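You operate a simulated robot arm through the tools that you are given. There is no shell and no other tool. Be economical: measure what you need, move in short steps, check, and stop when the job is done.

Carry out the task below with a simulated two-armed robot. There is one attempt and no reset: what you move stays moved.

JOB
Pick up the white cup marked "59" from the table behind the block trays with one hand, pass it to the other hand and put it on the shelf of the side table. Set down upright: white cup.
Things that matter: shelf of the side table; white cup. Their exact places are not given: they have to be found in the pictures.

The check looks at the end state, three seconds after you hand in, the way a careful person would. Anything else that was tipped, shoved, dropped, spilled or broken makes it a failure.

ROBOT AND FRAMES
Two 7-joint arms with four-finger grippers on one trunk, on a base that drives. Base frame: it is fixed to the floor where the robot stands at the start and does not move with it; the origin is under the middle of the robot, x ahead of it, y to its left, z up; the surface under the hand at the start is at about z = 50. Readings come in cm, degrees, newtons and seconds.
The left shoulder is at the start at [4, 18.1, 108], the right one opposite. With the tool pointing down near the work surface each hand reaches from about 10 to 78 cm from the robot's upright axis, wherever it stands, measured 20 degrees to its own side. Places, roughly: shelf of the side table [230, -300, 30]. Payload 3.67 kg a hand.
Tool frame (each hand has its own): the origin (TCP) lies between the finger pads and is the grasp point; the fingertips stand 2.8 cm ahead of it; z points along the fingers, y is the line along which they close. Largest opening 11.2 cm; the body of the gripper starts 7.3 cm behind the TCP.
Orientation is that of the tool frame in the base frame, as a unit quaternion [w, x, y, z]. With the fingers straight down and closing along the base's y, the tool's x points along the base's -x, its y along +y and its z along -z.

CONTROLS
- The arms move only by the tool send_rows. It takes "left_commands", "right_commands" or both (then of equal length, played together; a hand with none holds still); each is a list of rows, each an object (a shift or turn left out is 0, a gripper value left out holds the last) with "travel": the shift along the tool's x, y, z in units of 40 mm (1.0 is 40 mm), a list of three; "angular": the turn, a rotation vector about the tool's x, y, z in units of 5 degrees (1.0 is 5 degrees), a list of three; "gripper": the gripper command, from -1 (shut) to 1 (fully open), values between in proportion. In form: [{"travel": [dx, dy, dz], "angular": [ax, ay, az], "gripper": gripper}, ...]. A call has 1 to 12 rows; each row shifts and turns the commanded pose from where the row before left it, along the tool's axes as they then stand. A call with a number of a shift or a turn outside -1 to 1 is refused whole. Rows are played at 5 a second. More than 5 cm and 8.6 degrees between two rows, or a gripper value outside its range, and nothing of the call is played. Where a pose cannot be reached the arm comes as near as it can. A force on the tool above 40 N (or 10 N above the force at the start of the call, whichever is more), or a blocked arm, ends the call early, and 0.2 s more pass. The fingers move at their own pace and stop on an object; they squeeze with about 30 N. The grip force told is the motor's: it shows also when the fingers shut on nothing. Time passes only in rows, and 0.2 s behind the last, so rows that do not move let the fingers close. The reply holds the time, the measured pose of the TCP, the force on the tool along the base axes, the opening and the grip force, in the units named above and with some noise, with the torque about the TCP (base axes, N m) and any sound that the robot's microphone picked up.
- Cameras (640 x 400 px; columns grow to the right, rows downward): "scene" is now at [9.48, 1.25, 128.41]; the picture's right is [0.19, -0.98, 0.00], its down [-0.79, -0.15, -0.60] and it looks along [0.59, 0.11, -0.80] (base axes); focal length 254 px, centre (320, 200). "left" rides on the left gripper at [6, 1.8, -10.4] in its tool frame; the picture's right is [-0.29, 0.96, 0.00], its down [-0.80, -0.24, -0.55] and it looks along [-0.53, -0.16, 0.83] (tool axes); focal length 234 px, centre (320, 200). "right" rides on the right gripper at [6, -1.8, -10.4] in its tool frame; the picture's right is [0.29, 0.96, 0.00], its down [-0.80, 0.24, -0.55] and it looks along [-0.53, 0.16, 0.83] (tool axes); focal length 234 px, centre (320, 200).
- get_image(camera): a new picture of that camera. No time passes.
- raise_lower(by): slides the trunk up (or, below 0, down) by that many cm; the arms and the scene camera ride with it, the base frame stays. It gives what a move gives, with no picture.
- roll_base(legs): drives the robot by 1 to 6 legs, each [ahead, left, turn to the left] in cm, cm and degrees, along the robot's own axes; the way and the turn of a leg run together, so that a leg with both is an arc; at most 150 cm and 180 degrees a leg. The arms and the cameras ride along, it lands a little off, and it stops where it bumps. It gives what a move gives.
- aim_head(pan, tilt): turns the head with the scene camera to pan (to the left, within 86 degrees either way) and tilt (down, from -29 to 69), counted from straight ahead of the robot. It gives what a move gives.
- probe_pixels(camera, pixels): for up to 12 pixels [column, row] of the newest picture of that camera ("zoom" is the newest enlarged one), the place [x, y, z] in the base frame of the surface seen there, good to about 0.2 cm. No time passes.
- enlarge(camera, box): a new picture of the part [left, top, right, bottom] of that camera's present view, enlarged. No time passes.
- sign_off(): hands the job in; it is judged then, once.

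Keep the steps short. Do not move on a guess: measure, check each grasp and each placing, and mend mistakes. In all there are 80 turns and 58 pictures (those below and enlarged ones count). Leave the grippers open and the arms clear of the work at the hand-in unless told otherwise, and finish with a single line.

The tools are called after "Call:" as a command line: name --argument value ..., lists and objects as JSON in quotes. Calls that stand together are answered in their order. send_rows: Moves the arms, as the interface text tells. Its arguments: {"type":"object","properties":{"left_commands":{"type":"array"},"right_commands":{"type":"array"}},"required":[]} The other tools are called the same way: raise_lower (by) slides the trunk up or down; roll_base (legs) drives the base; aim_head (pan, tilt) turns the head that bears the scene camera; get_image (camera) takes a picture; probe_pixels (camera, pixels) gives the place of the surface under pixels of a picture; enlarge (camera, box) takes an enlarged picture of a part of a camera's view; sign_off () hands the job in.

At the start:

```text
time: 0.0
left_ee_pos: [45.09, 38.25, 74.56]
left_tool_rot: [0.0, 0.0, 1.0, 0.0]
left_wrist_force: [0.2, -0.1, -0.1]
left_moment: [0.03, -0.01, 0.05]
left_grip_width: 11.2
left_grasp_force: 0.0
right_ee_pos: [57.3, -11.57, 80.56]
right_tool_rot: [-0.001, 0.0, 1.0, 0.0]
right_wrist_force: [0.5, 0.3, -0.7]
right_moment: [0.02, 0.0, -0.01]
right_grip_width: 11.18
right_grasp_force: 0.1
trunk travel left (down, up): [-20.0, 31.4]
robot x, y, heading: [0.06, 0.09, -0.0]
head pan, tilt: [10.9, 53.3]
```

scene: 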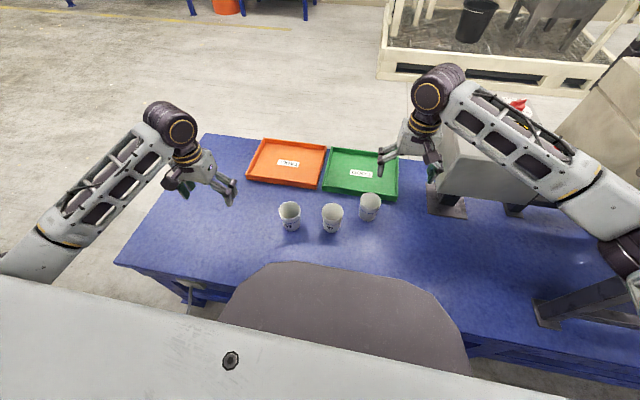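
right: 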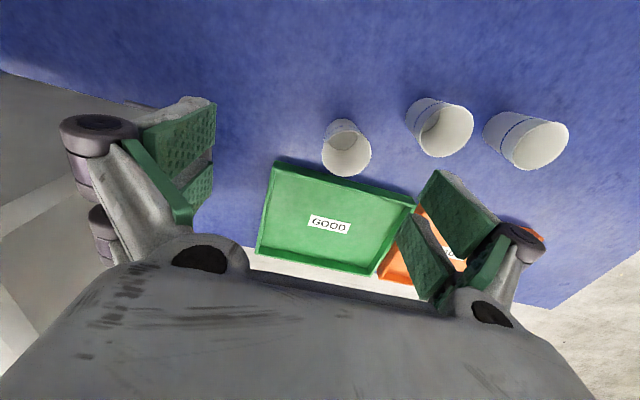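
left: 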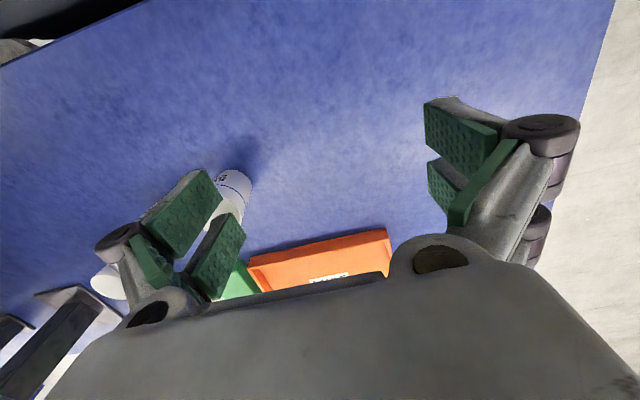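

I see three white cups near (290,215), (332,218), (369,206) in the scene. I zoom in to read the marks.

Call:
enlarge --camera "scene" --box '[260, 180, 400, 250]'

Call:
probe_pixels --camera "scene" --pixels '[[290, 207], [290, 226], [333, 210], [331, 228], [370, 199], [368, 216], [310, 235], [350, 230]]'

```text
4.57 times, centred on (330, 215) of scene
```

zoom: 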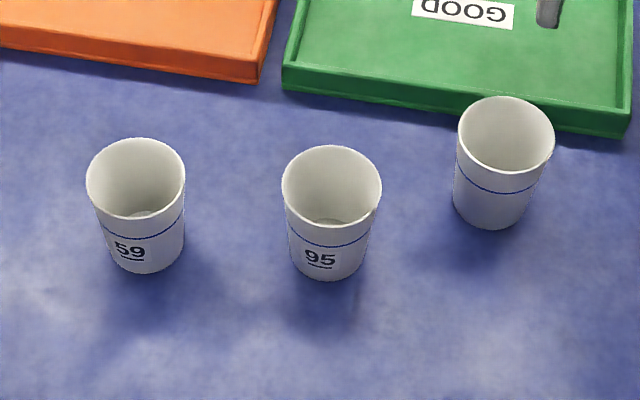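

```text
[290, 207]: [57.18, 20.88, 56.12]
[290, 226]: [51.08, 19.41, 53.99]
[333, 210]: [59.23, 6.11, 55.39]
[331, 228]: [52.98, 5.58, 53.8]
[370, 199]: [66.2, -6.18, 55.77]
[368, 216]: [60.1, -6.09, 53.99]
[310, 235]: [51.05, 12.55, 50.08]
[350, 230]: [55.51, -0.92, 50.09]
```

The left cup reads "59" and the middle one "95". I now measure the rim and the base of the left cup in the zoom.

Call:
probe_pixels --camera "zoom" --pixels '[[89, 182], [183, 180], [135, 140], [138, 217], [147, 269], [148, 276], [135, 230], [140, 213], [284, 188], [268, 78], [108, 264], [184, 255]]'

Call:
aim_head --pan -50 --tilt 20

Call:
get_image --camera "scene"

```text
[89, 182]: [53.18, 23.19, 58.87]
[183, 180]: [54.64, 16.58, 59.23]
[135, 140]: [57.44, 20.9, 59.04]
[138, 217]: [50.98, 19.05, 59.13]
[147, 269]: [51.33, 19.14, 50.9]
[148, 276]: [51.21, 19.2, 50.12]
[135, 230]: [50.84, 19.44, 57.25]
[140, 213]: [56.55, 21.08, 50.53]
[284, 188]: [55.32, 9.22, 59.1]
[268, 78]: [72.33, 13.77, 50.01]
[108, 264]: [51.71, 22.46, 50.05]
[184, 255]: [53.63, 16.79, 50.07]
```

```text
time: 1.3
left_ee_pos: [44.98, 38.2, 74.74]
left_tool_rot: [0.0, 0.0, 1.0, 0.0]
left_wrist_force: [-0.1, 0.3, -0.2]
left_moment: [-0.02, 0.02, -0.01]
left_grip_width: 11.21
left_grasp_force: 0.0
right_ee_pos: [57.23, -11.53, 80.57]
right_tool_rot: [0.0, 0.0, 1.0, 0.0]
right_wrist_force: [-0.1, 0.6, 0.1]
right_moment: [0.0, 0.0, -0.01]
right_grip_width: 11.21
right_grasp_force: 0.1
trunk travel left (down, up): [-20.0, 31.4]
robot x, y, heading: [-0.13, 0.22, -0.1]
head pan, tilt: [-50.0, 20.0]
```

```text
53 pictures are left
```

scene: 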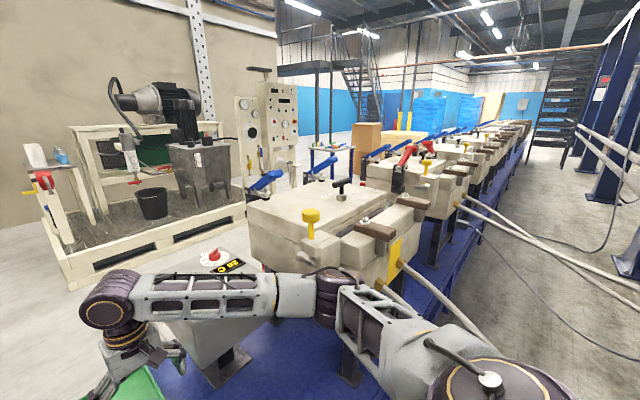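

A small blue table shows at about (330,158). I enlarge it.

Call:
enlarge --camera "scene" --box '[280, 120, 380, 220]'

Call:
probe_pixels --camera "scene" --pixels '[[330, 147], [312, 150], [350, 150], [333, 177], [300, 205], [365, 140], [240, 215], [70, 270], [175, 235], [285, 130], [310, 205], [360, 215]]'

```text
4.00 times, centred on (330, 170) of scene
```

zoom: 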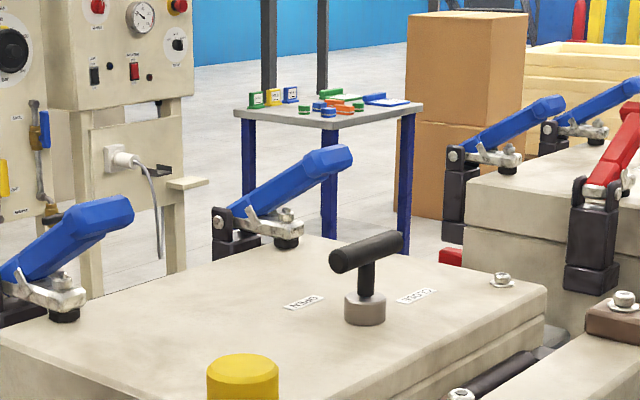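

```text
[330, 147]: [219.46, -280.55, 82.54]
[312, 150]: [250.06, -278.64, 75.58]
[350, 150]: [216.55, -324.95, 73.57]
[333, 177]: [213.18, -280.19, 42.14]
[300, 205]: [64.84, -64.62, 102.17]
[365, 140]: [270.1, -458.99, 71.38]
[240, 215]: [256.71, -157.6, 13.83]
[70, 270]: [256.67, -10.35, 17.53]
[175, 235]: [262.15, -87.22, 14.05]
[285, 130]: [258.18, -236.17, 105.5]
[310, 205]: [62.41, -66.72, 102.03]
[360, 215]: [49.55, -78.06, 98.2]
```

The table's top is near z 82, and its shelf is below that, hidden for now. The plan is that the left hand takes the cup from above, closing along x. The right hand then takes it low from the robot's side, pitched. The cup axis is at about (54.2, 20.0), z 50 to 59. First I move the left hand above it, keeping the height, and begin to turn it.

Call:
send_rows --left_commands '[{"travel": [-0.46, -0.91, 0], "gripper": 1}, {"travel": [-0.46, -0.91, 0]}, {"travel": [-0.46, -0.91, 0]}, {"travel": [-0.46, -0.91, 0]}, {"travel": [-0.46, -0.91, 0]}, {"angular": [0, 0, 1]}, {"angular": [0, 0, 1]}, {"angular": [0, 0, 1]}, {"angular": [0, 0, 1]}, {"angular": [0, 0, 1]}, {"angular": [0, 0, 1]}]'

Call:
send_rows --left_commands '[{"angular": [0, 0, 1]}, {"angular": [0, 0, 1]}, {"angular": [0, 0, 1]}, {"angular": [0, 0, 1]}, {"angular": [0, 0, 1]}, {"angular": [0, 0, 1]}, {"angular": [0, 0, 1]}, {"angular": [0, 0, 1]}, {"angular": [0, 0, 1]}, {"angular": [0, 0, 1]}, {"angular": [0, 0, 1]}, {"angular": [0, 0, 1]}]'

Call:
aim_head --pan 10 --tilt 50

Call:
get_image --camera "scene"

```text
time: 3.7
left_ee_pos: [54.18, 19.88, 74.84]
left_tool_rot: [0.0, 0.26, 0.966, 0.0]
left_wrist_force: [0.0, 0.1, 0.4]
left_moment: [0.02, 0.04, -0.01]
left_grip_width: 11.2
left_grasp_force: 0.0
right_ee_pos: [57.26, -11.58, 80.66]
right_tool_rot: [-0.001, -0.001, 1.0, -0.001]
right_wrist_force: [0.1, 0.3, 0.5]
right_moment: [-0.01, -0.01, 0.01]
right_grip_width: 11.17
right_grasp_force: 0.0
trunk travel left (down, up): [-20.0, 31.4]
robot x, y, heading: [-0.11, 0.07, 0.0]
head pan, tilt: [-50.0, 20.0]
```

```text
time: 6.3
left_ee_pos: [54.22, 19.84, 74.7]
left_tool_rot: [0.0, 0.708, 0.706, 0.0]
left_wrist_force: [0.3, 0.1, 0.2]
left_moment: [0.01, 0.03, -0.02]
left_grip_width: 11.22
left_grasp_force: 0.0
right_ee_pos: [57.27, -11.61, 80.71]
right_tool_rot: [0.001, 0.0, 1.0, 0.0]
right_wrist_force: [0.5, -0.3, -0.1]
right_moment: [-0.02, 0.01, 0.03]
right_grip_width: 11.2
right_grasp_force: 0.1
trunk travel left (down, up): [-20.0, 31.4]
robot x, y, heading: [0.23, -0.45, 0.0]
head pan, tilt: [-50.0, 20.0]
```

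```text
time: 7.6
left_ee_pos: [54.25, 19.87, 74.62]
left_tool_rot: [0.0, 0.708, 0.706, 0.0]
left_wrist_force: [0.6, 0.5, -0.6]
left_moment: [0.0, 0.01, 0.03]
left_grip_width: 11.19
left_grasp_force: 0.1
right_ee_pos: [57.37, -11.52, 80.46]
right_tool_rot: [0.0, 0.0, 1.0, 0.0]
right_wrist_force: [-0.2, -0.2, 0.5]
right_moment: [0.02, -0.03, -0.04]
right_grip_width: 11.2
right_grasp_force: 0.1
trunk travel left (down, up): [-20.0, 31.4]
robot x, y, heading: [0.06, 0.1, -0.0]
head pan, tilt: [10.0, 50.0]
```

```text
51 pictures are left
```

scene: 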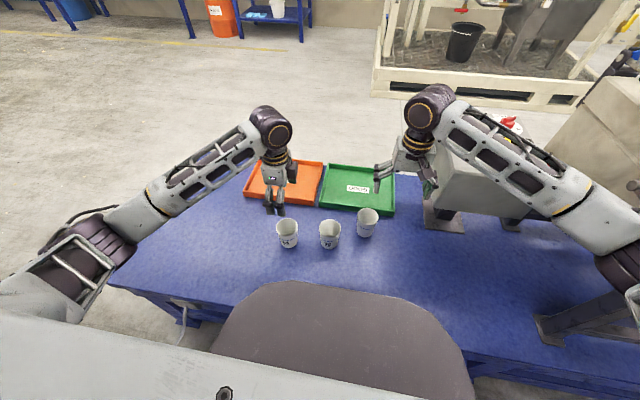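

The left hand is above the cup, closing along x. I go down to TCP z ≈ 58 with the fingers open.

Call:
send_rows --left_commands '[{"travel": [0, 0, 0.9]}, {"travel": [0, 0, 0.9]}, {"travel": [0, 0, 0.7]}, {"travel": [0, 0, 0.6]}, {"travel": [0, 0, 0.6]}, {"travel": [0, 0, 0.5]}, {}]'

Call:
get_image --camera "left"

Call:
enlarge --camera "scene" --box '[230, 170, 350, 260]'

```text
time: 9.2
left_ee_pos: [54.39, 19.91, 57.93]
left_tool_rot: [0.0, 0.707, 0.707, 0.0]
left_wrist_force: [1.1, -0.3, -0.1]
left_moment: [-0.03, 0.04, 0.01]
left_grip_width: 11.21
left_grasp_force: 0.1
right_ee_pos: [57.27, -11.62, 80.73]
right_tool_rot: [0.001, 0.0, 1.0, 0.0]
right_wrist_force: [-0.7, 0.3, -0.8]
right_moment: [-0.01, 0.01, -0.01]
right_grip_width: 11.21
right_grasp_force: 0.0
trunk travel left (down, up): [-20.0, 31.4]
robot x, y, heading: [-0.49, -0.0, -0.2]
head pan, tilt: [10.0, 50.0]
```

```text
50 pictures are left
```

left: 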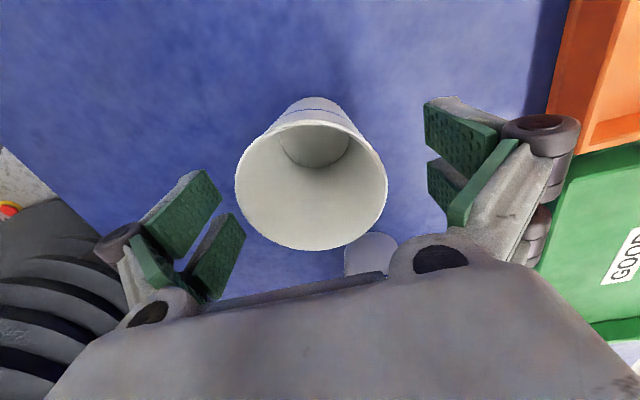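

```text
4.44 times, centred on (290, 215) of scene
```

zoom: 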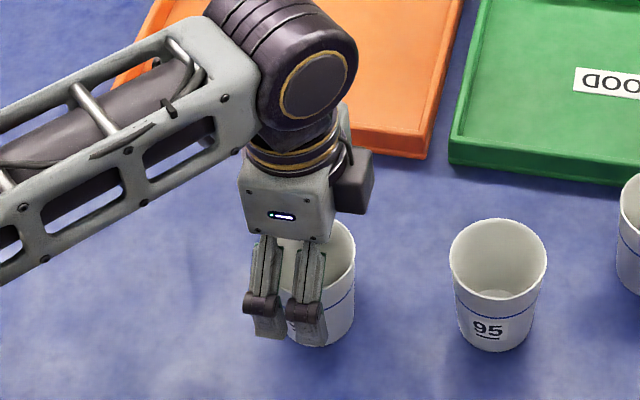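

The fingers straddle the cup. I check the centring on the rim before closing.

Call:
probe_pixels --camera "left" --pixels '[[237, 190], [385, 190], [312, 247], [308, 124], [262, 150], [362, 150], [256, 228], [365, 230]]'

```text
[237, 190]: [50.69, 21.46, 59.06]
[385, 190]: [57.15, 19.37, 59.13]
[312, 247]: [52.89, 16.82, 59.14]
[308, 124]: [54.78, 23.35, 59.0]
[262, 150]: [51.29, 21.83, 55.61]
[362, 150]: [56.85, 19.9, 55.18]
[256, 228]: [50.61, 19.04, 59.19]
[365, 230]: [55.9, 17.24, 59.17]
```

The cup centre is (53.9, 20.1), so I nudge by −0.4 cm in x and +0.2 cm in y, then close.

Call:
send_rows --left_commands '[{"travel": [0.05, -0.1, 0]}, {}, {"gripper": -1}, {}, {}, {}]'

```text
time: 10.6
left_ee_pos: [53.8, 20.13, 57.83]
left_tool_rot: [0.0, 0.707, 0.707, 0.0]
left_wrist_force: [-0.3, 0.2, 3.1]
left_moment: [-0.03, 0.06, -0.02]
left_grip_width: 6.77
left_grasp_force: 30.1
right_ee_pos: [57.3, -11.59, 80.47]
right_tool_rot: [0.0, -0.001, 1.0, 0.0]
right_wrist_force: [0.4, -0.9, -0.3]
right_moment: [0.0, 0.03, 0.01]
right_grip_width: 11.21
right_grasp_force: 0.0
trunk travel left (down, up): [-20.0, 31.4]
robot x, y, heading: [-0.26, -0.23, -0.2]
head pan, tilt: [10.0, 50.0]
```

The cup is gripped at 6.8 cm width. I lift it 22 cm and draw the right hand back to x ≈ 36 meanwhile.

Call:
send_rows --left_commands '[{"travel": [0, 0, -0.4]}, {"travel": [0, 0, -0.7]}, {"travel": [0, 0, -0.9]}, {"travel": [0, 0, -0.9]}, {"travel": [0, 0, -0.9]}, {"travel": [0, 0, -0.9]}, {"travel": [0, 0, -0.8]}]' --right_commands '[{"travel": [0.77, 0.2, 0]}, {"travel": [0.77, 0, 0]}, {"travel": [0.77, 0, 0]}, {"travel": [0.77, 0, 0]}, {"travel": [0.77, 0, 0]}, {"travel": [0.77, 0, 0]}, {"travel": [0.77, 0, 0]}]'

Call:
send_rows --right_commands '[{"angular": [0, -1, 0]}, {"angular": [0, -1, 0]}, {"angular": [0, -1, 0]}, {"angular": [0, -1, 0]}, {"angular": [0, -1, 0]}, {"angular": [0, -1, 0]}, {"angular": [0, -1, 0]}, {"angular": [0, -1, 0]}, {"angular": [0, -1, 0]}, {"angular": [0, -1, 0]}, {"angular": [0, -1, 0]}, {"angular": [0, -1, 0]}]'

Call:
get_image --camera "scene"

```text
time: 12.2
left_ee_pos: [53.52, 20.11, 79.89]
left_tool_rot: [0.0, 0.707, 0.707, 0.001]
left_wrist_force: [0.9, -0.5, 0.5]
left_moment: [0.01, -0.04, 0.0]
left_grip_width: 6.76
left_grasp_force: 29.5
right_ee_pos: [35.63, -10.85, 80.9]
right_tool_rot: [0.0, 0.0, 1.0, 0.001]
right_wrist_force: [-0.7, 0.1, -0.2]
right_moment: [0.01, -0.03, -0.01]
right_grip_width: 11.2
right_grasp_force: 0.0
trunk travel left (down, up): [-20.0, 31.4]
robot x, y, heading: [-0.33, 0.43, 0.1]
head pan, tilt: [10.0, 50.0]
```

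```text
time: 14.8
left_ee_pos: [53.54, 20.14, 79.95]
left_tool_rot: [0.0, 0.707, 0.707, 0.002]
left_wrist_force: [0.2, 0.0, 0.2]
left_moment: [0.01, 0.01, 0.0]
left_grip_width: 6.74
left_grasp_force: 30.2
right_ee_pos: [39.56, -8.09, 79.08]
right_tool_rot: [0.501, 0.0, 0.866, -0.001]
right_wrist_force: [0.3, 0.7, -0.4]
right_moment: [0.02, -0.02, -0.02]
right_grip_width: 11.17
right_grasp_force: 0.0
right hand out of reach, approached as far as the arm can: row 4, 5, 6, 7, 8, 9
trunk travel left (down, up): [-20.0, 31.4]
robot x, y, heading: [0.35, 0.32, -0.1]
head pan, tilt: [10.0, 50.0]
```

```text
48 pictures are left
```

scene: 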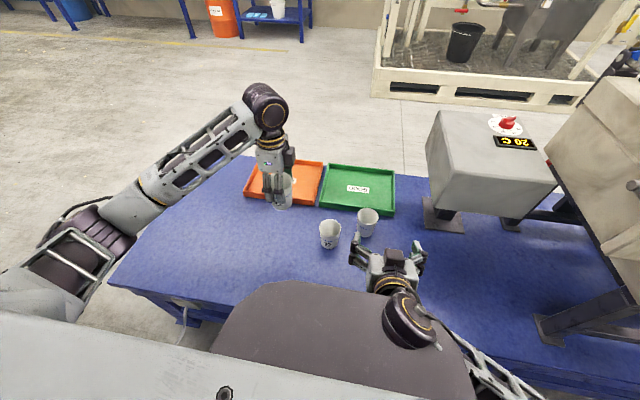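

Both hands are posed: right TCP (39.6, −8.1, 79.1), pitched 30° down, pointing ahead. The cup base is near z 72. I bring the left hand to y ≈ 2 and line up the right hand behind it.

Call:
send_rows --left_commands '[{"travel": [-0.9, 0, 0]}, {"travel": [-0.9, 0, 0]}, {"travel": [-0.9, 0, 0]}, {"travel": [-0.9, 0, 0]}, {"travel": [-0.9, 0, 0]}, {}]' --right_commands '[{"travel": [0.26, 0.85, 0.05]}, {"travel": [0.26, 0.85, 0.05]}, {"travel": [0.26, 0.85, 0.05]}, {}, {}, {}]'

Call:
get_image --camera "right"

Call:
get_image --camera "scene"

```text
time: 15.8
left_ee_pos: [53.77, 7.13, 79.79]
left_tool_rot: [-0.001, 0.707, 0.707, -0.001]
left_wrist_force: [0.5, 0.2, 0.9]
left_moment: [0.02, 0.0, 0.01]
left_grip_width: 6.75
left_grasp_force: 30.4
right_ee_pos: [42.86, -4.35, 80.7]
right_tool_rot: [0.538, 0.063, 0.84, -0.016]
right_wrist_force: [-0.2, -0.1, 0.1]
right_moment: [0.0, 0.03, 0.04]
right_grip_width: 11.19
right_grasp_force: 0.1
trunk travel left (down, up): [-20.0, 31.4]
robot x, y, heading: [0.24, -0.23, -0.0]
head pan, tilt: [10.0, 50.0]
stopped in row 4 (right hand): the arm was blocked; the commanded pose is now the measured one
```

```text
47 pictures are left
```

right: 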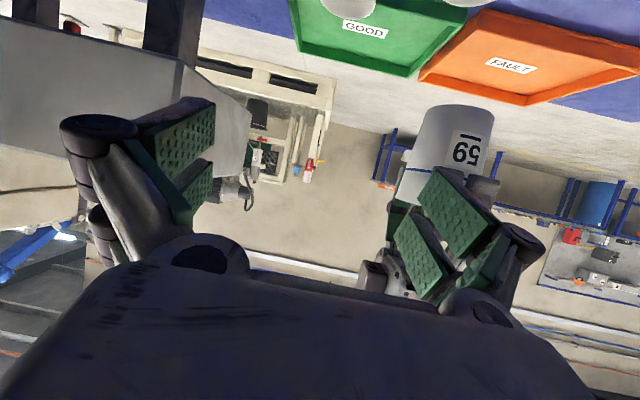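

```text
46 pictures are left
```

scene: 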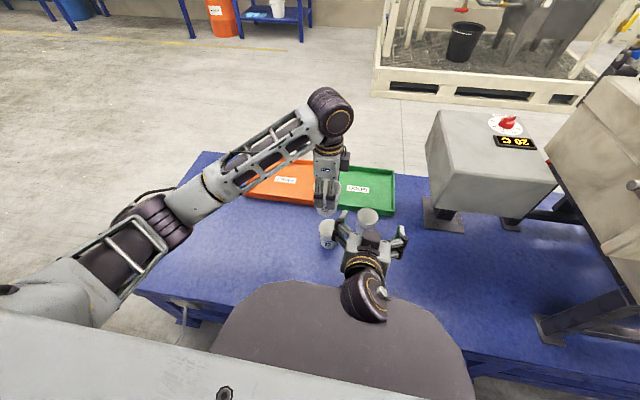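

The right arm got stuck close to the torso, in a cramped pose. The hand-over should be further out and more to the right. I move the left hand forward to x ≈ 62, then y ≈ −6. The right hand eases right and its attitude is corrected.

Call:
send_rows --left_commands '[{"travel": [0, 0.7, 0]}, {"travel": [0, 0.7, 0]}, {"travel": [0, 0.7, 0]}, {"travel": [-0.83, 0, 0]}, {"travel": [-0.83, 0, 0]}, {"travel": [-0.83, 0, 0]}, {"travel": [-0.83, 0, 0]}]' --right_commands '[{"travel": [0, -0.5, 0]}, {"travel": [0, -0.5, 0]}, {"angular": [-0.52, 0.53, -0.53]}, {"angular": [-0.52, 0.53, -0.53]}, {}, {}, {}]'

```text
time: 17.4
left_ee_pos: [62.01, -6.27, 79.71]
left_tool_rot: [-0.001, 0.707, 0.707, 0.001]
left_wrist_force: [0.8, 0.2, -0.2]
left_moment: [0.03, 0.01, 0.0]
left_grip_width: 6.75
left_grasp_force: 30.2
right_ee_pos: [42.26, -8.1, 80.46]
right_tool_rot: [0.499, -0.001, 0.867, 0.0]
right_wrist_force: [-0.2, -0.5, -0.3]
right_moment: [0.0, -0.03, 0.01]
right_grip_width: 11.22
right_grasp_force: 0.1
trunk travel left (down, up): [-20.0, 31.4]
robot x, y, heading: [-0.09, 0.08, 0.2]
head pan, tilt: [10.0, 50.0]
```

Good. Next I bring the right hand to a pre-grasp at (49.3, −6.25, 75.5), then look.

Call:
send_rows --right_commands '[{"travel": [0.07, 0.15, 0.71]}, {"travel": [0.07, 0.15, 0.71]}, {"travel": [0.07, 0.16, 0.71]}, {}]'

Call:
get_image --camera "right"

Call:
enlarge --camera "scene" --box '[290, 80, 450, 300]'

```text
time: 18.4
left_ee_pos: [62.05, -6.34, 79.83]
left_tool_rot: [0.0, 0.707, 0.707, -0.001]
left_wrist_force: [-0.4, -0.2, -0.8]
left_moment: [-0.05, 0.03, 0.0]
left_grip_width: 6.74
left_grasp_force: 30.2
right_ee_pos: [48.41, -7.13, 76.91]
right_tool_rot: [0.511, -0.001, 0.86, 0.002]
right_wrist_force: [0.2, 0.0, 0.8]
right_moment: [-0.01, -0.01, 0.01]
right_grip_width: 11.2
right_grasp_force: 0.1
trunk travel left (down, up): [-20.0, 31.4]
robot x, y, heading: [0.05, -0.13, 0.0]
head pan, tilt: [10.0, 50.0]
```

```text
45 pictures are left
```

right: 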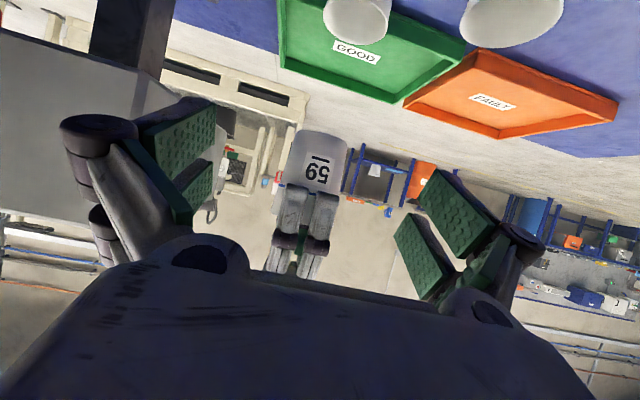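

```text
1.82 times, centred on (370, 190) of scene
```

zoom: 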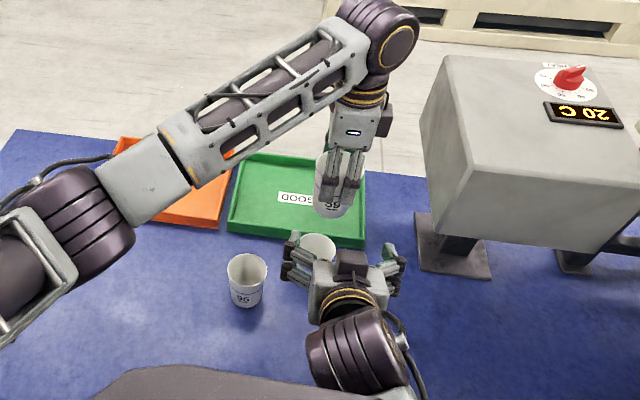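

The view shows the cup "59" between the right fingers, with the left finger on its near side. I measure the cup base and sides.

Call:
probe_pixels --camera "right" --pixels '[[318, 133], [318, 145], [318, 180], [290, 140], [342, 142], [285, 170], [345, 170], [318, 190]]'

Call:
send_rows --right_commands '[{}]'

```text
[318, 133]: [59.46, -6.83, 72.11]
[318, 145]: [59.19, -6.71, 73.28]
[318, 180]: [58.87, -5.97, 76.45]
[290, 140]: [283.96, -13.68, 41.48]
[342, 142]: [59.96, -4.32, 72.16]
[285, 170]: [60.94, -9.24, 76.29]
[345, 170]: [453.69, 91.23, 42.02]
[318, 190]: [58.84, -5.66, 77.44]
```

```text
time: 18.8
left_ee_pos: [61.9, -6.35, 79.85]
left_tool_rot: [-0.001, 0.707, 0.708, 0.0]
left_wrist_force: [-1.0, 0.5, -0.1]
left_moment: [-0.02, -0.01, 0.05]
left_grip_width: 6.75
left_grasp_force: 29.5
right_ee_pos: [48.61, -7.21, 77.31]
right_tool_rot: [0.513, 0.001, 0.859, 0.002]
right_wrist_force: [-1.0, -0.1, -0.2]
right_moment: [-0.01, -0.02, 0.0]
right_grip_width: 11.22
right_grasp_force: 0.0
trunk travel left (down, up): [-20.0, 31.4]
robot x, y, heading: [0.12, -0.26, 0.3]
head pan, tilt: [10.0, 50.0]
```

The cup base is at z 72. Before closing in, I check how far the left finger's knuckles stick out towards the right palm.

Call:
get_image --camera "right"

Call:
probe_pixels --camera "right" --pixels '[[288, 243], [316, 246], [292, 215], [322, 215], [280, 265], [312, 268], [303, 200], [318, 140]]'

```text
43 pictures are left
```

right: 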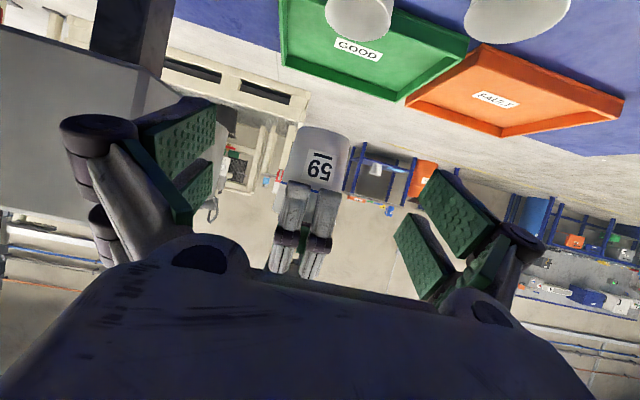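

```text
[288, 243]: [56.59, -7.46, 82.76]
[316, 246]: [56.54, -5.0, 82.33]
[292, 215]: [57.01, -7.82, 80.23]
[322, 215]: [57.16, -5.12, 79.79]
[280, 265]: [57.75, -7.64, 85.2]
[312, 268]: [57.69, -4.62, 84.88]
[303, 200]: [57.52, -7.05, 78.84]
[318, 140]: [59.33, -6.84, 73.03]
```

The knuckles reach x 56.5 at z 82, so a right TCP at x ≈ 60.6 leaves over 1 cm. I go forward in part and check tracking.

Call:
send_rows --right_commands '[{"travel": [0.2, 0.1, 0.5]}, {"travel": [0.2, 0.1, 0.5]}, {}, {}]'

```text
time: 19.4
left_ee_pos: [61.94, -6.38, 79.5]
left_tool_rot: [-0.001, 0.707, 0.707, 0.001]
left_wrist_force: [-1.0, 0.5, -0.3]
left_moment: [0.02, 0.02, -0.01]
left_grip_width: 6.79
left_grasp_force: 30.5
right_ee_pos: [50.5, -8.18, 80.12]
right_tool_rot: [0.554, 0.011, 0.832, 0.016]
right_wrist_force: [0.6, -0.6, -0.8]
right_moment: [-0.01, -0.01, 0.01]
right_grip_width: 11.2
right_grasp_force: 0.0
trunk travel left (down, up): [-20.0, 31.4]
robot x, y, heading: [0.27, 0.01, -0.0]
head pan, tilt: [10.0, 50.0]
stopped in row 3 (right hand): the arm was blocked; the commanded pose is now the measured one
```

The right arm is blocked again and rises as it goes. I look at what the right arm rests against.

Call:
aim_head --pan -30 --tilt 65

Call:
get_image --camera "scene"

```text
time: 20.5
left_ee_pos: [62.03, -6.14, 79.74]
left_tool_rot: [0.001, 0.707, 0.707, 0.0]
left_wrist_force: [-0.1, -0.4, -1.4]
left_moment: [0.04, -0.01, 0.0]
left_grip_width: 6.76
left_grasp_force: 30.3
right_ee_pos: [50.57, -8.28, 80.05]
right_tool_rot: [0.555, 0.009, 0.832, 0.014]
right_wrist_force: [-0.2, -0.8, 0.1]
right_moment: [-0.02, -0.02, 0.01]
right_grip_width: 11.2
right_grasp_force: 0.0
trunk travel left (down, up): [-20.0, 31.4]
robot x, y, heading: [-0.34, 0.09, 0.1]
head pan, tilt: [-30.0, 65.0]
```

```text
42 pictures are left
```

scene: 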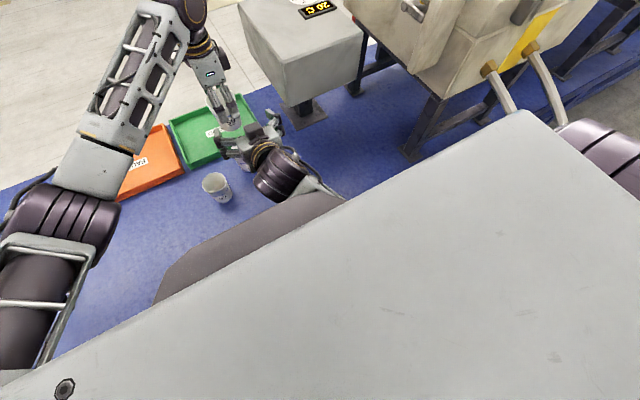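

The forearm is pressing on the robot's own front. A better pose is for the right hand to come from front-right, yawed 45° left, with the left hand's closing line turned the same way. I move the right hand rightward and yaw it, and turn the left by 45° with the cup.

Call:
send_rows --right_commands '[{"travel": [0, -0.9, 0]}, {"travel": [0, -0.9, 0]}, {"angular": [-0.92, 0, -0.38]}, {"angular": [-0.92, 0, -0.38]}, {"angular": [-0.92, 0, -0.38]}, {"angular": [-0.92, 0, -0.38]}, {"angular": [-0.92, 0, -0.38]}, {"angular": [-0.92, 0, -0.38]}, {"angular": [-0.92, 0, -0.38]}, {"angular": [-0.92, 0, -0.38]}, {"angular": [-0.92, 0, -0.38]}]' --left_commands '[{}, {}, {"angular": [0, 0, -1]}, {"angular": [0, 0, -1]}, {"angular": [0, 0, -1]}, {"angular": [0, 0, -1]}, {"angular": [0, 0, -1]}, {"angular": [0, 0, -1]}, {"angular": [0, 0, -1]}, {"angular": [0, 0, -1]}, {"angular": [0, 0, -1]}]'

Call:
aim_head --pan -10 --tilt 55

Call:
get_image --camera "scene"

```text
time: 22.9
left_ee_pos: [62.02, -6.31, 79.68]
left_tool_rot: [-0.001, 0.382, 0.924, 0.001]
left_wrist_force: [0.2, -0.9, -0.6]
left_moment: [0.0, 0.04, -0.01]
left_grip_width: 6.73
left_grasp_force: 30.4
right_ee_pos: [50.6, -14.99, 78.94]
right_tool_rot: [0.512, -0.308, 0.769, 0.228]
right_wrist_force: [-0.7, 0.4, -1.4]
right_moment: [0.01, -0.04, -0.01]
right_grip_width: 11.2
right_grasp_force: 0.0
trunk travel left (down, up): [-20.0, 31.4]
robot x, y, heading: [0.15, 0.01, 0.1]
head pan, tilt: [-30.0, 65.0]
```

```text
time: 23.7
left_ee_pos: [62.03, -6.25, 79.6]
left_tool_rot: [0.0, 0.383, 0.924, 0.0]
left_wrist_force: [0.2, -0.2, 0.8]
left_moment: [0.01, -0.01, 0.01]
left_grip_width: 6.73
left_grasp_force: 29.9
right_ee_pos: [50.63, -14.93, 79.0]
right_tool_rot: [0.513, -0.307, 0.769, 0.227]
right_wrist_force: [0.1, 0.1, 0.9]
right_moment: [0.03, -0.02, -0.02]
right_grip_width: 11.19
right_grasp_force: 0.0
trunk travel left (down, up): [-20.0, 31.4]
robot x, y, heading: [-0.04, 0.04, 0.0]
head pan, tilt: [-10.0, 55.0]
```

```text
41 pictures are left
```

scene: 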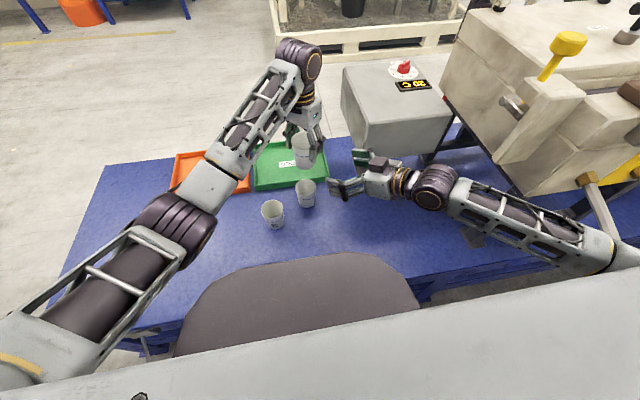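

The right arm is now clear of the torso. I pitch it to 30° down and move to the pre-grasp at about (54.8, −13.6, 75.9).

Call:
send_rows --right_commands '[{"angular": [0, 0.82, 0]}, {"angular": [0, 0.82, 0]}, {"travel": [0.09, -0.26, 0.62]}, {"travel": [0.09, -0.26, 0.62]}, {}]'

Call:
get_image --camera "right"

```text
time: 24.9
left_ee_pos: [61.96, -6.3, 79.67]
left_tool_rot: [-0.001, 0.382, 0.924, 0.0]
left_wrist_force: [-1.0, -0.1, -0.1]
left_moment: [0.0, -0.01, -0.01]
left_grip_width: 6.75
left_grasp_force: 30.0
right_ee_pos: [54.79, -13.66, 75.84]
right_tool_rot: [0.456, -0.322, 0.804, 0.203]
right_wrist_force: [-1.3, 0.1, 0.3]
right_moment: [-0.04, -0.01, 0.0]
right_grip_width: 11.22
right_grasp_force: 0.0
trunk travel left (down, up): [-20.0, 31.4]
robot x, y, heading: [0.16, -0.3, 0.1]
head pan, tilt: [-10.0, 55.0]
```

```text
40 pictures are left
```

right: 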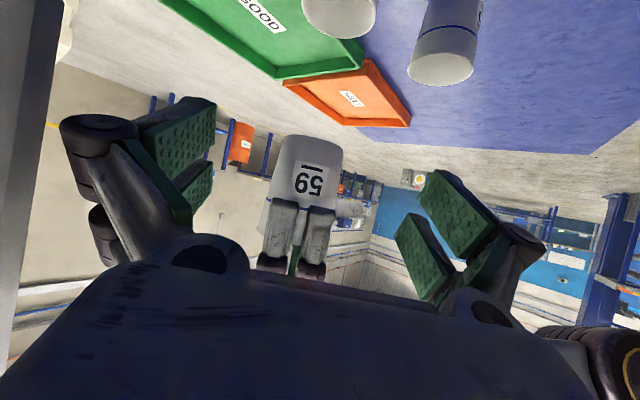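

The cup shows at column 305 rather than 320. I probe it to measure the sideways offset.

Call:
probe_pixels --camera "right" --pixels '[[276, 150], [308, 136], [337, 155], [308, 150], [308, 195], [340, 170], [270, 180], [330, 195]]'

```text
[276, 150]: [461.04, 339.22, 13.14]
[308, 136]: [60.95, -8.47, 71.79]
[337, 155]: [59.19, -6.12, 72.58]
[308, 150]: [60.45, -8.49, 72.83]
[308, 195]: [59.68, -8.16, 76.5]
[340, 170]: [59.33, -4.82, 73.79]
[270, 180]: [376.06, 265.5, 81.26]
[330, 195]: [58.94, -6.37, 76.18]
```

The cup centre is confirmed at (62.0, −6.3). I advance level with the fingers open to TCP (61.2, −7.1, 75.9).

Call:
send_rows --right_commands '[{"travel": [-0.286, 0.01, 0.495]}, {"travel": [-0.286, 0.01, 0.495]}, {"travel": [-0.286, 0.01, 0.495]}, {"travel": [-0.286, 0.01, 0.495]}, {}]'

Call:
get_image --camera "right"

Call:
enlarge --camera "scene" --box '[240, 30, 440, 230]'

```text
time: 26.1
left_ee_pos: [62.15, -6.35, 79.71]
left_tool_rot: [0.0, 0.383, 0.924, 0.0]
left_wrist_force: [0.8, -0.6, -0.1]
left_moment: [-0.01, -0.03, 0.03]
left_grip_width: 6.74
left_grasp_force: 30.5
right_ee_pos: [61.3, -7.05, 75.76]
right_tool_rot: [0.456, -0.322, 0.804, 0.204]
right_wrist_force: [-0.3, -0.4, -0.1]
right_moment: [-0.02, 0.01, 0.0]
right_grip_width: 11.23
right_grasp_force: 0.0
trunk travel left (down, up): [-20.0, 31.4]
robot x, y, heading: [0.4, -0.02, 0.2]
head pan, tilt: [-10.0, 55.0]
```

```text
39 pictures are left
```

right: 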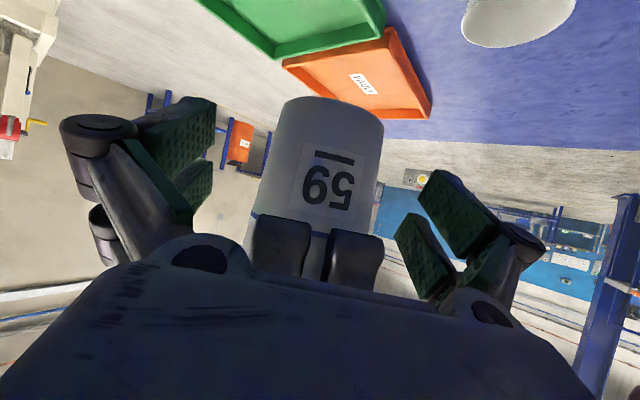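

```text
2.00 times, centred on (340, 130) of scene
```

zoom: 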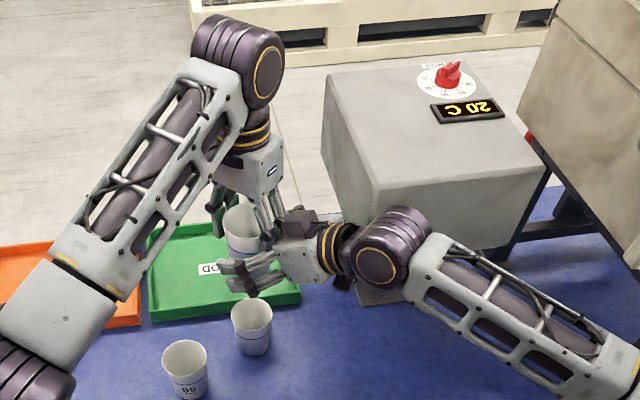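

The cup is centred (column 322) between the right fingers and touches nothing. I close the right hand.

Call:
send_rows --right_commands '[{"gripper": -1}, {}, {}, {}, {}]'

Call:
get_image --camera "right"

```text
time: 27.3
left_ee_pos: [62.17, -6.35, 79.64]
left_tool_rot: [0.0, 0.382, 0.924, 0.0]
left_wrist_force: [14.1, -3.9, -4.5]
left_moment: [-0.04, -0.08, -0.1]
left_grip_width: 6.75
left_grasp_force: 29.8
right_ee_pos: [61.21, -7.04, 75.78]
right_tool_rot: [0.457, -0.323, 0.803, 0.204]
right_wrist_force: [-13.8, 3.0, 4.1]
right_moment: [-0.03, -0.5, 0.25]
right_grip_width: 6.5
right_grasp_force: 30.1
trunk travel left (down, up): [-20.0, 31.4]
robot x, y, heading: [-0.11, 0.33, 0.0]
head pan, tilt: [-10.0, 55.0]
```

```text
37 pictures are left
```

right: 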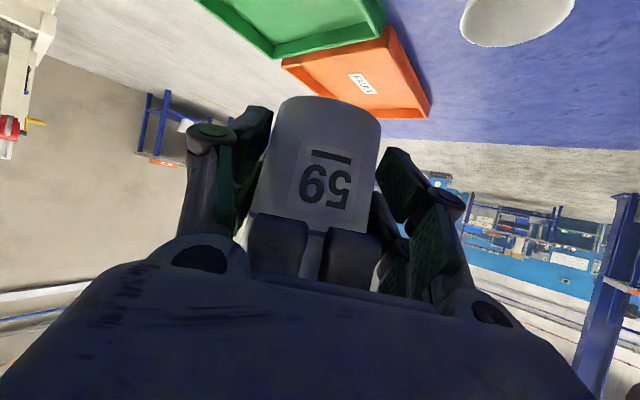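

The right grip holds at 6.5 cm. I open the left only to about 8 cm, because its near finger must not strike the right palm, and then check.

Call:
send_rows --left_commands '[{"gripper": 0.15}, {"gripper": 0.4}, {}, {}]'

```text
time: 28.3
left_ee_pos: [62.03, -6.25, 79.54]
left_tool_rot: [0.0, 0.382, 0.924, 0.0]
left_wrist_force: [5.8, -0.4, 0.8]
left_moment: [0.05, 0.12, 0.15]
left_grip_width: 7.69
left_grasp_force: 0.1
right_ee_pos: [61.39, -7.19, 75.78]
right_tool_rot: [0.456, -0.323, 0.804, 0.204]
right_wrist_force: [-4.5, 0.6, -0.3]
right_moment: [0.01, -0.27, -0.07]
right_grip_width: 6.47
right_grasp_force: 30.4
trunk travel left (down, up): [-20.0, 31.4]
robot x, y, heading: [0.37, 0.02, -0.0]
head pan, tilt: [-10.0, 55.0]
```

A small side force remains (6 N), so I lift the left slowly and watch.

Call:
send_rows --left_commands '[{"travel": [0, 0, -0.25]}, {"travel": [0, 0, -0.25]}, {"travel": [0, 0, -0.25]}]'

Call:
get_image --camera "right"

```text
time: 29.1
left_ee_pos: [62.26, -6.34, 82.6]
left_tool_rot: [0.0, 0.383, 0.924, 0.0]
left_wrist_force: [0.7, 0.4, -0.2]
left_moment: [0.0, 0.02, -0.02]
left_grip_width: 7.82
left_grasp_force: 0.0
right_ee_pos: [61.2, -7.16, 75.66]
right_tool_rot: [0.456, -0.322, 0.804, 0.204]
right_wrist_force: [-0.2, 1.0, 0.5]
right_moment: [0.0, 0.0, -0.03]
right_grip_width: 6.48
right_grasp_force: 30.2
trunk travel left (down, up): [-20.0, 31.4]
robot x, y, heading: [0.38, -0.01, -0.0]
head pan, tilt: [-10.0, 55.0]
```

```text
36 pictures are left
```

right: 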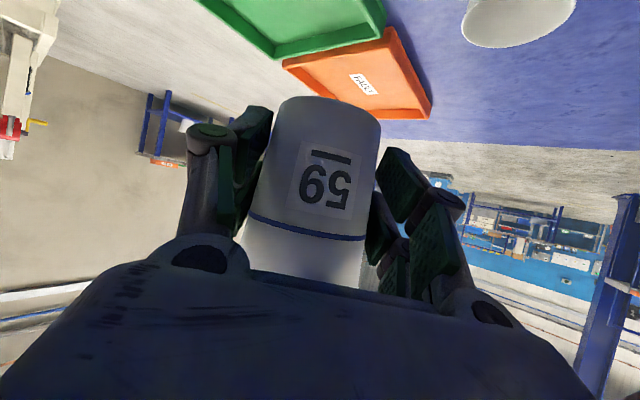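

The cup sits free in the right hand, and the forces are gone. I raise the left away and draw both hands in for driving, keeping the cup level.

Call:
send_rows --left_commands '[{"travel": [0, 0, -0.9]}, {"travel": [0, 0, -0.9]}, {"travel": [0, 0, -0.9]}, {"travel": [0.88, 0.22, 0], "gripper": 1}, {"travel": [0.88, 0.22, 0]}, {"travel": [0.88, 0.22, 0]}, {"travel": [0.88, 0.22, 0]}, {"travel": [0.88, 0.22, 0]}, {"travel": [0.88, 0.22, 0]}, {"travel": [0.88, 0.22, 0]}, {"travel": [0.88, 0.22, 0]}]' --right_commands '[{}, {}, {}, {"travel": [0.012, -0.084, -0.4]}, {"travel": [0.012, -0.084, -0.4]}, {"travel": [0.012, -0.084, -0.4]}, {"travel": [0.012, -0.084, -0.4]}, {"travel": [0.012, -0.084, -0.4]}, {"travel": [0.012, -0.084, -0.4]}, {"travel": [0.012, -0.084, -0.4]}, {"travel": [0.012, -0.084, -0.4]}]'

Call:
aim_head --pan 60 --tilt 35

Call:
get_image --camera "scene"

Call:
aim_head --pan 0 --tilt 30

Call:
get_image --camera "scene"

```text
time: 31.5
left_ee_pos: [47.06, 18.74, 93.56]
left_tool_rot: [0.001, 0.382, 0.924, 0.0]
left_wrist_force: [0.4, 0.7, 0.0]
left_moment: [0.01, -0.01, 0.02]
left_grip_width: 11.18
left_grasp_force: 0.0
right_ee_pos: [55.15, -17.01, 81.84]
right_tool_rot: [0.456, -0.323, 0.804, 0.204]
right_wrist_force: [0.6, 0.4, 0.3]
right_moment: [0.0, 0.01, -0.02]
right_grip_width: 6.5
right_grasp_force: 30.1
trunk travel left (down, up): [-20.0, 31.4]
robot x, y, heading: [-0.16, -0.06, 0.1]
head pan, tilt: [-10.0, 55.0]
```

```text
time: 32.9
left_ee_pos: [47.23, 18.63, 93.56]
left_tool_rot: [0.0, 0.382, 0.924, 0.0]
left_wrist_force: [-0.3, -0.1, 0.6]
left_moment: [0.01, 0.01, 0.03]
left_grip_width: 11.2
left_grasp_force: 0.2
right_ee_pos: [55.25, -17.02, 81.8]
right_tool_rot: [0.456, -0.323, 0.804, 0.204]
right_wrist_force: [-0.2, 0.3, -0.5]
right_moment: [-0.01, -0.01, 0.01]
right_grip_width: 6.47
right_grasp_force: 29.8
trunk travel left (down, up): [-20.0, 31.4]
robot x, y, heading: [-0.08, -0.07, 0.2]
head pan, tilt: [60.0, 35.0]
```

```text
35 pictures are left
```

scene: 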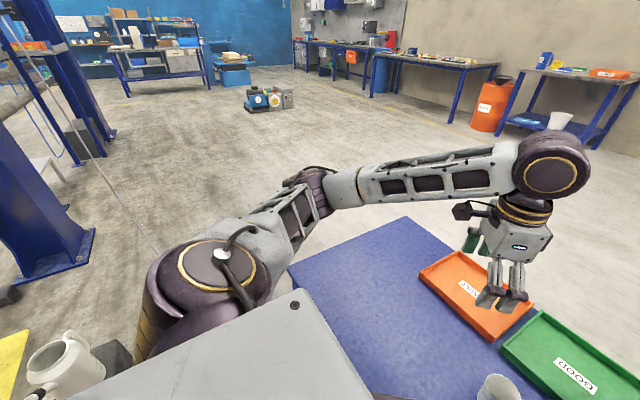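

```text
time: 34.2
left_ee_pos: [47.15, 18.61, 93.64]
left_tool_rot: [-0.001, 0.383, 0.924, 0.001]
left_wrist_force: [0.9, 0.2, -0.1]
left_moment: [0.01, 0.04, 0.0]
left_grip_width: 11.19
left_grasp_force: 0.0
right_ee_pos: [55.2, -16.96, 81.91]
right_tool_rot: [0.456, -0.323, 0.804, 0.204]
right_wrist_force: [-0.3, -0.3, 0.1]
right_moment: [-0.02, 0.01, -0.02]
right_grip_width: 6.48
right_grasp_force: 29.8
trunk travel left (down, up): [-20.0, 31.4]
robot x, y, heading: [-0.13, 0.09, -0.1]
head pan, tilt: [0.0, 30.0]
```

```text
34 pictures are left
```

scene: 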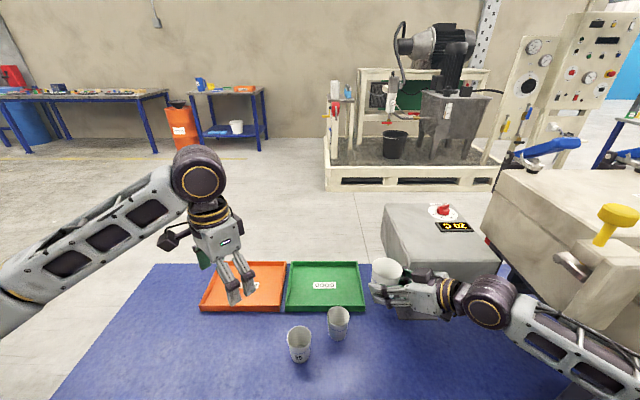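

The target table is on the right at (230, −300), while another table stands ahead-left. The way out is round the left end of the work table. I look at my left side, where a jug shows up close by.

Call:
aim_head --pan 86 --tilt 50

Call:
get_image --camera "scene"

Call:
probe_pixels --camera "scene" --pixels '[[100, 300], [50, 320], [180, 250], [160, 200], [440, 230], [480, 150], [320, 150], [250, 100], [60, 180], [20, 380], [560, 130], [100, 100]]'

```text
time: 35.8
left_ee_pos: [47.07, 18.63, 93.57]
left_tool_rot: [-0.001, 0.382, 0.924, 0.0]
left_wrist_force: [0.6, 0.9, -0.2]
left_moment: [-0.01, -0.04, -0.02]
left_grip_width: 11.2
left_grasp_force: 0.0
right_ee_pos: [55.14, -17.0, 81.93]
right_tool_rot: [0.457, -0.322, 0.804, 0.204]
right_wrist_force: [0.3, -0.2, -0.8]
right_moment: [-0.05, 0.0, -0.01]
right_grip_width: 6.49
right_grasp_force: 30.4
trunk travel left (down, up): [-20.0, 31.4]
robot x, y, heading: [0.03, -0.15, -0.1]
head pan, tilt: [85.9, 50.0]
```

```text
33 pictures are left
```

scene: 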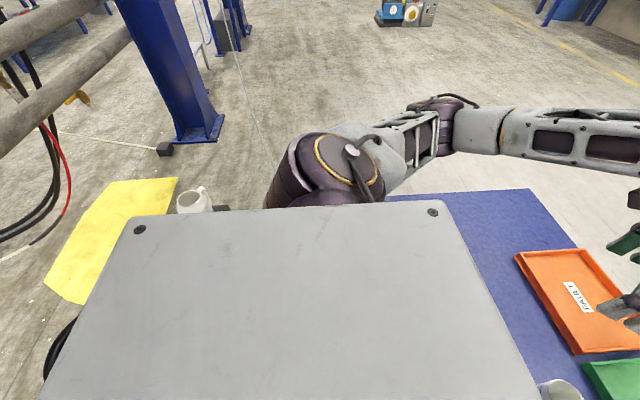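

```text
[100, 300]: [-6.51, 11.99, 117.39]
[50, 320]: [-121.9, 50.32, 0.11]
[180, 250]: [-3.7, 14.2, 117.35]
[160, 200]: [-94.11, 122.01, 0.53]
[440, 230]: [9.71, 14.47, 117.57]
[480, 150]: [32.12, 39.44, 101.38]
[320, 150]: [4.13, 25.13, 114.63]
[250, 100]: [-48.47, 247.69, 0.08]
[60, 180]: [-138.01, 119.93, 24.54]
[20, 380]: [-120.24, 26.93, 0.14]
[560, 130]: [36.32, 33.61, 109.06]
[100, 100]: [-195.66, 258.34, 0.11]
```

Call:
probe_pixels --camera "scene" --pixels '[[190, 195], [205, 205], [222, 208], [165, 148], [175, 180], [530, 190], [570, 235], [400, 197], [200, 140], [272, 197], [75, 240], [240, 170]]'

```text
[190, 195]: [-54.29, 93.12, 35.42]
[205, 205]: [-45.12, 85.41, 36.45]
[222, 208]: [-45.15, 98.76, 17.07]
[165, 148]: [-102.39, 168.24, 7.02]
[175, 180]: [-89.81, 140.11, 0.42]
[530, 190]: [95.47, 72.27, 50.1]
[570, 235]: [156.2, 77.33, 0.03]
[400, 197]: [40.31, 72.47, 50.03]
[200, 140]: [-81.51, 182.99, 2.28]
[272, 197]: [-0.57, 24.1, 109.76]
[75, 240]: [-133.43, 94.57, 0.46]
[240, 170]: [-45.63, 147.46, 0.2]
```

The work table ends at y = 72.4, its near edge at x ≈ 29. A low stand with a mug is at about (−50, 92). I back up 10 cm and turn left 60° to see it properly.

Call:
roll_base --legs '[[-10, 0, 0], [0, 0, 60]]'

Call:
aim_head --pan 60 --tilt 45

Call:
get_image --camera "scene"

Call:
aim_head --pan 10 --tilt 45

Call:
get_image --camera "scene"

```text
time: 39.9
left_ee_pos: [-2.55, 50.08, 93.49]
left_tool_rot: [0.0, -0.131, 0.991, 0.0]
left_wrist_force: [-1.0, -0.9, -0.2]
left_moment: [-0.02, -0.02, -0.02]
left_grip_width: 11.24
left_grasp_force: 0.0
right_ee_pos: [32.15, 39.25, 81.96]
right_tool_rot: [-0.293, 0.682, -0.534, -0.406]
right_wrist_force: [-0.5, -0.6, -0.5]
right_moment: [0.0, -0.03, 0.01]
right_grip_width: 6.47
right_grasp_force: 30.3
trunk travel left (down, up): [-20.0, 31.4]
robot x, y, heading: [-9.8, 0.25, 60.1]
head pan, tilt: [85.9, 50.0]
```

```text
time: 40.8
left_ee_pos: [-2.65, 50.13, 93.51]
left_tool_rot: [0.001, -0.13, 0.991, 0.0]
left_wrist_force: [0.6, 0.3, -0.6]
left_moment: [0.02, 0.01, -0.02]
left_grip_width: 11.21
left_grasp_force: 0.1
right_ee_pos: [32.24, 39.21, 81.78]
right_tool_rot: [-0.292, 0.682, -0.534, -0.405]
right_wrist_force: [1.0, 0.2, 0.9]
right_moment: [-0.02, 0.02, -0.03]
right_grip_width: 6.49
right_grasp_force: 30.4
trunk travel left (down, up): [-20.0, 31.4]
robot x, y, heading: [-10.38, 0.3, 59.9]
head pan, tilt: [60.0, 45.0]
```

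```text
32 pictures are left
```

scene: 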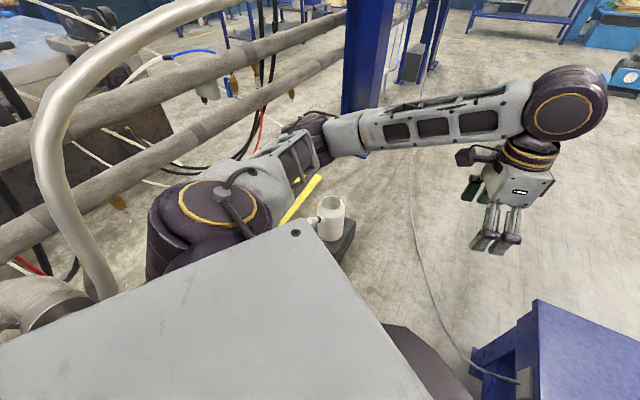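

```text
time: 42.0
left_ee_pos: [-2.67, 50.06, 93.55]
left_tool_rot: [0.0, -0.131, 0.991, 0.0]
left_wrist_force: [0.5, -0.8, 0.2]
left_moment: [-0.02, -0.02, 0.01]
left_grip_width: 11.19
left_grasp_force: 0.1
right_ee_pos: [32.16, 39.27, 81.77]
right_tool_rot: [-0.294, 0.681, -0.535, -0.405]
right_wrist_force: [-0.3, 0.5, -1.1]
right_moment: [0.02, 0.01, 0.0]
right_grip_width: 6.45
right_grasp_force: 30.5
trunk travel left (down, up): [-20.0, 31.4]
robot x, y, heading: [-9.89, -0.05, 59.7]
head pan, tilt: [10.0, 45.0]
```

```text
31 pictures are left
```

scene: 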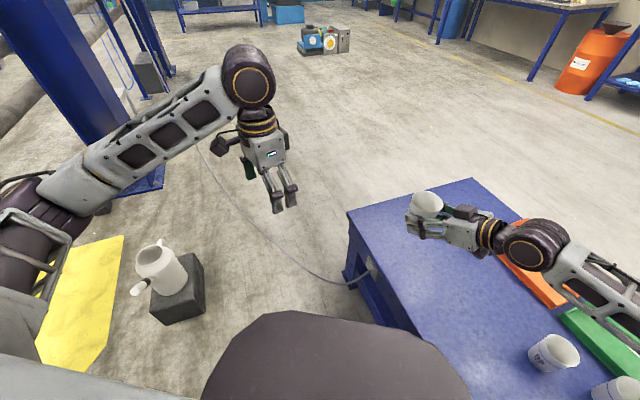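

I can see a mug on a small stand at (170, 280), a cable on the floor and the table corner. I measure them.

Call:
probe_pixels --camera "scene" --pixels '[[205, 285], [183, 255], [182, 322], [204, 308], [160, 245], [348, 212], [345, 283], [414, 332], [340, 330], [260, 225], [475, 180], [163, 190]]'

```text
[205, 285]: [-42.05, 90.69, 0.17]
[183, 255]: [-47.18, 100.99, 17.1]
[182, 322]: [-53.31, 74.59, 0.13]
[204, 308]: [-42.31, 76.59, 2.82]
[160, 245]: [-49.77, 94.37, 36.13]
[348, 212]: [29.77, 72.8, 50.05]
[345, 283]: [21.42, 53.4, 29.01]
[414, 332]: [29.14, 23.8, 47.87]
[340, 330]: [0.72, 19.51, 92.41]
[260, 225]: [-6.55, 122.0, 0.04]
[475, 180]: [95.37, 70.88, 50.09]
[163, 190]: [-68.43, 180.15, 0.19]
```

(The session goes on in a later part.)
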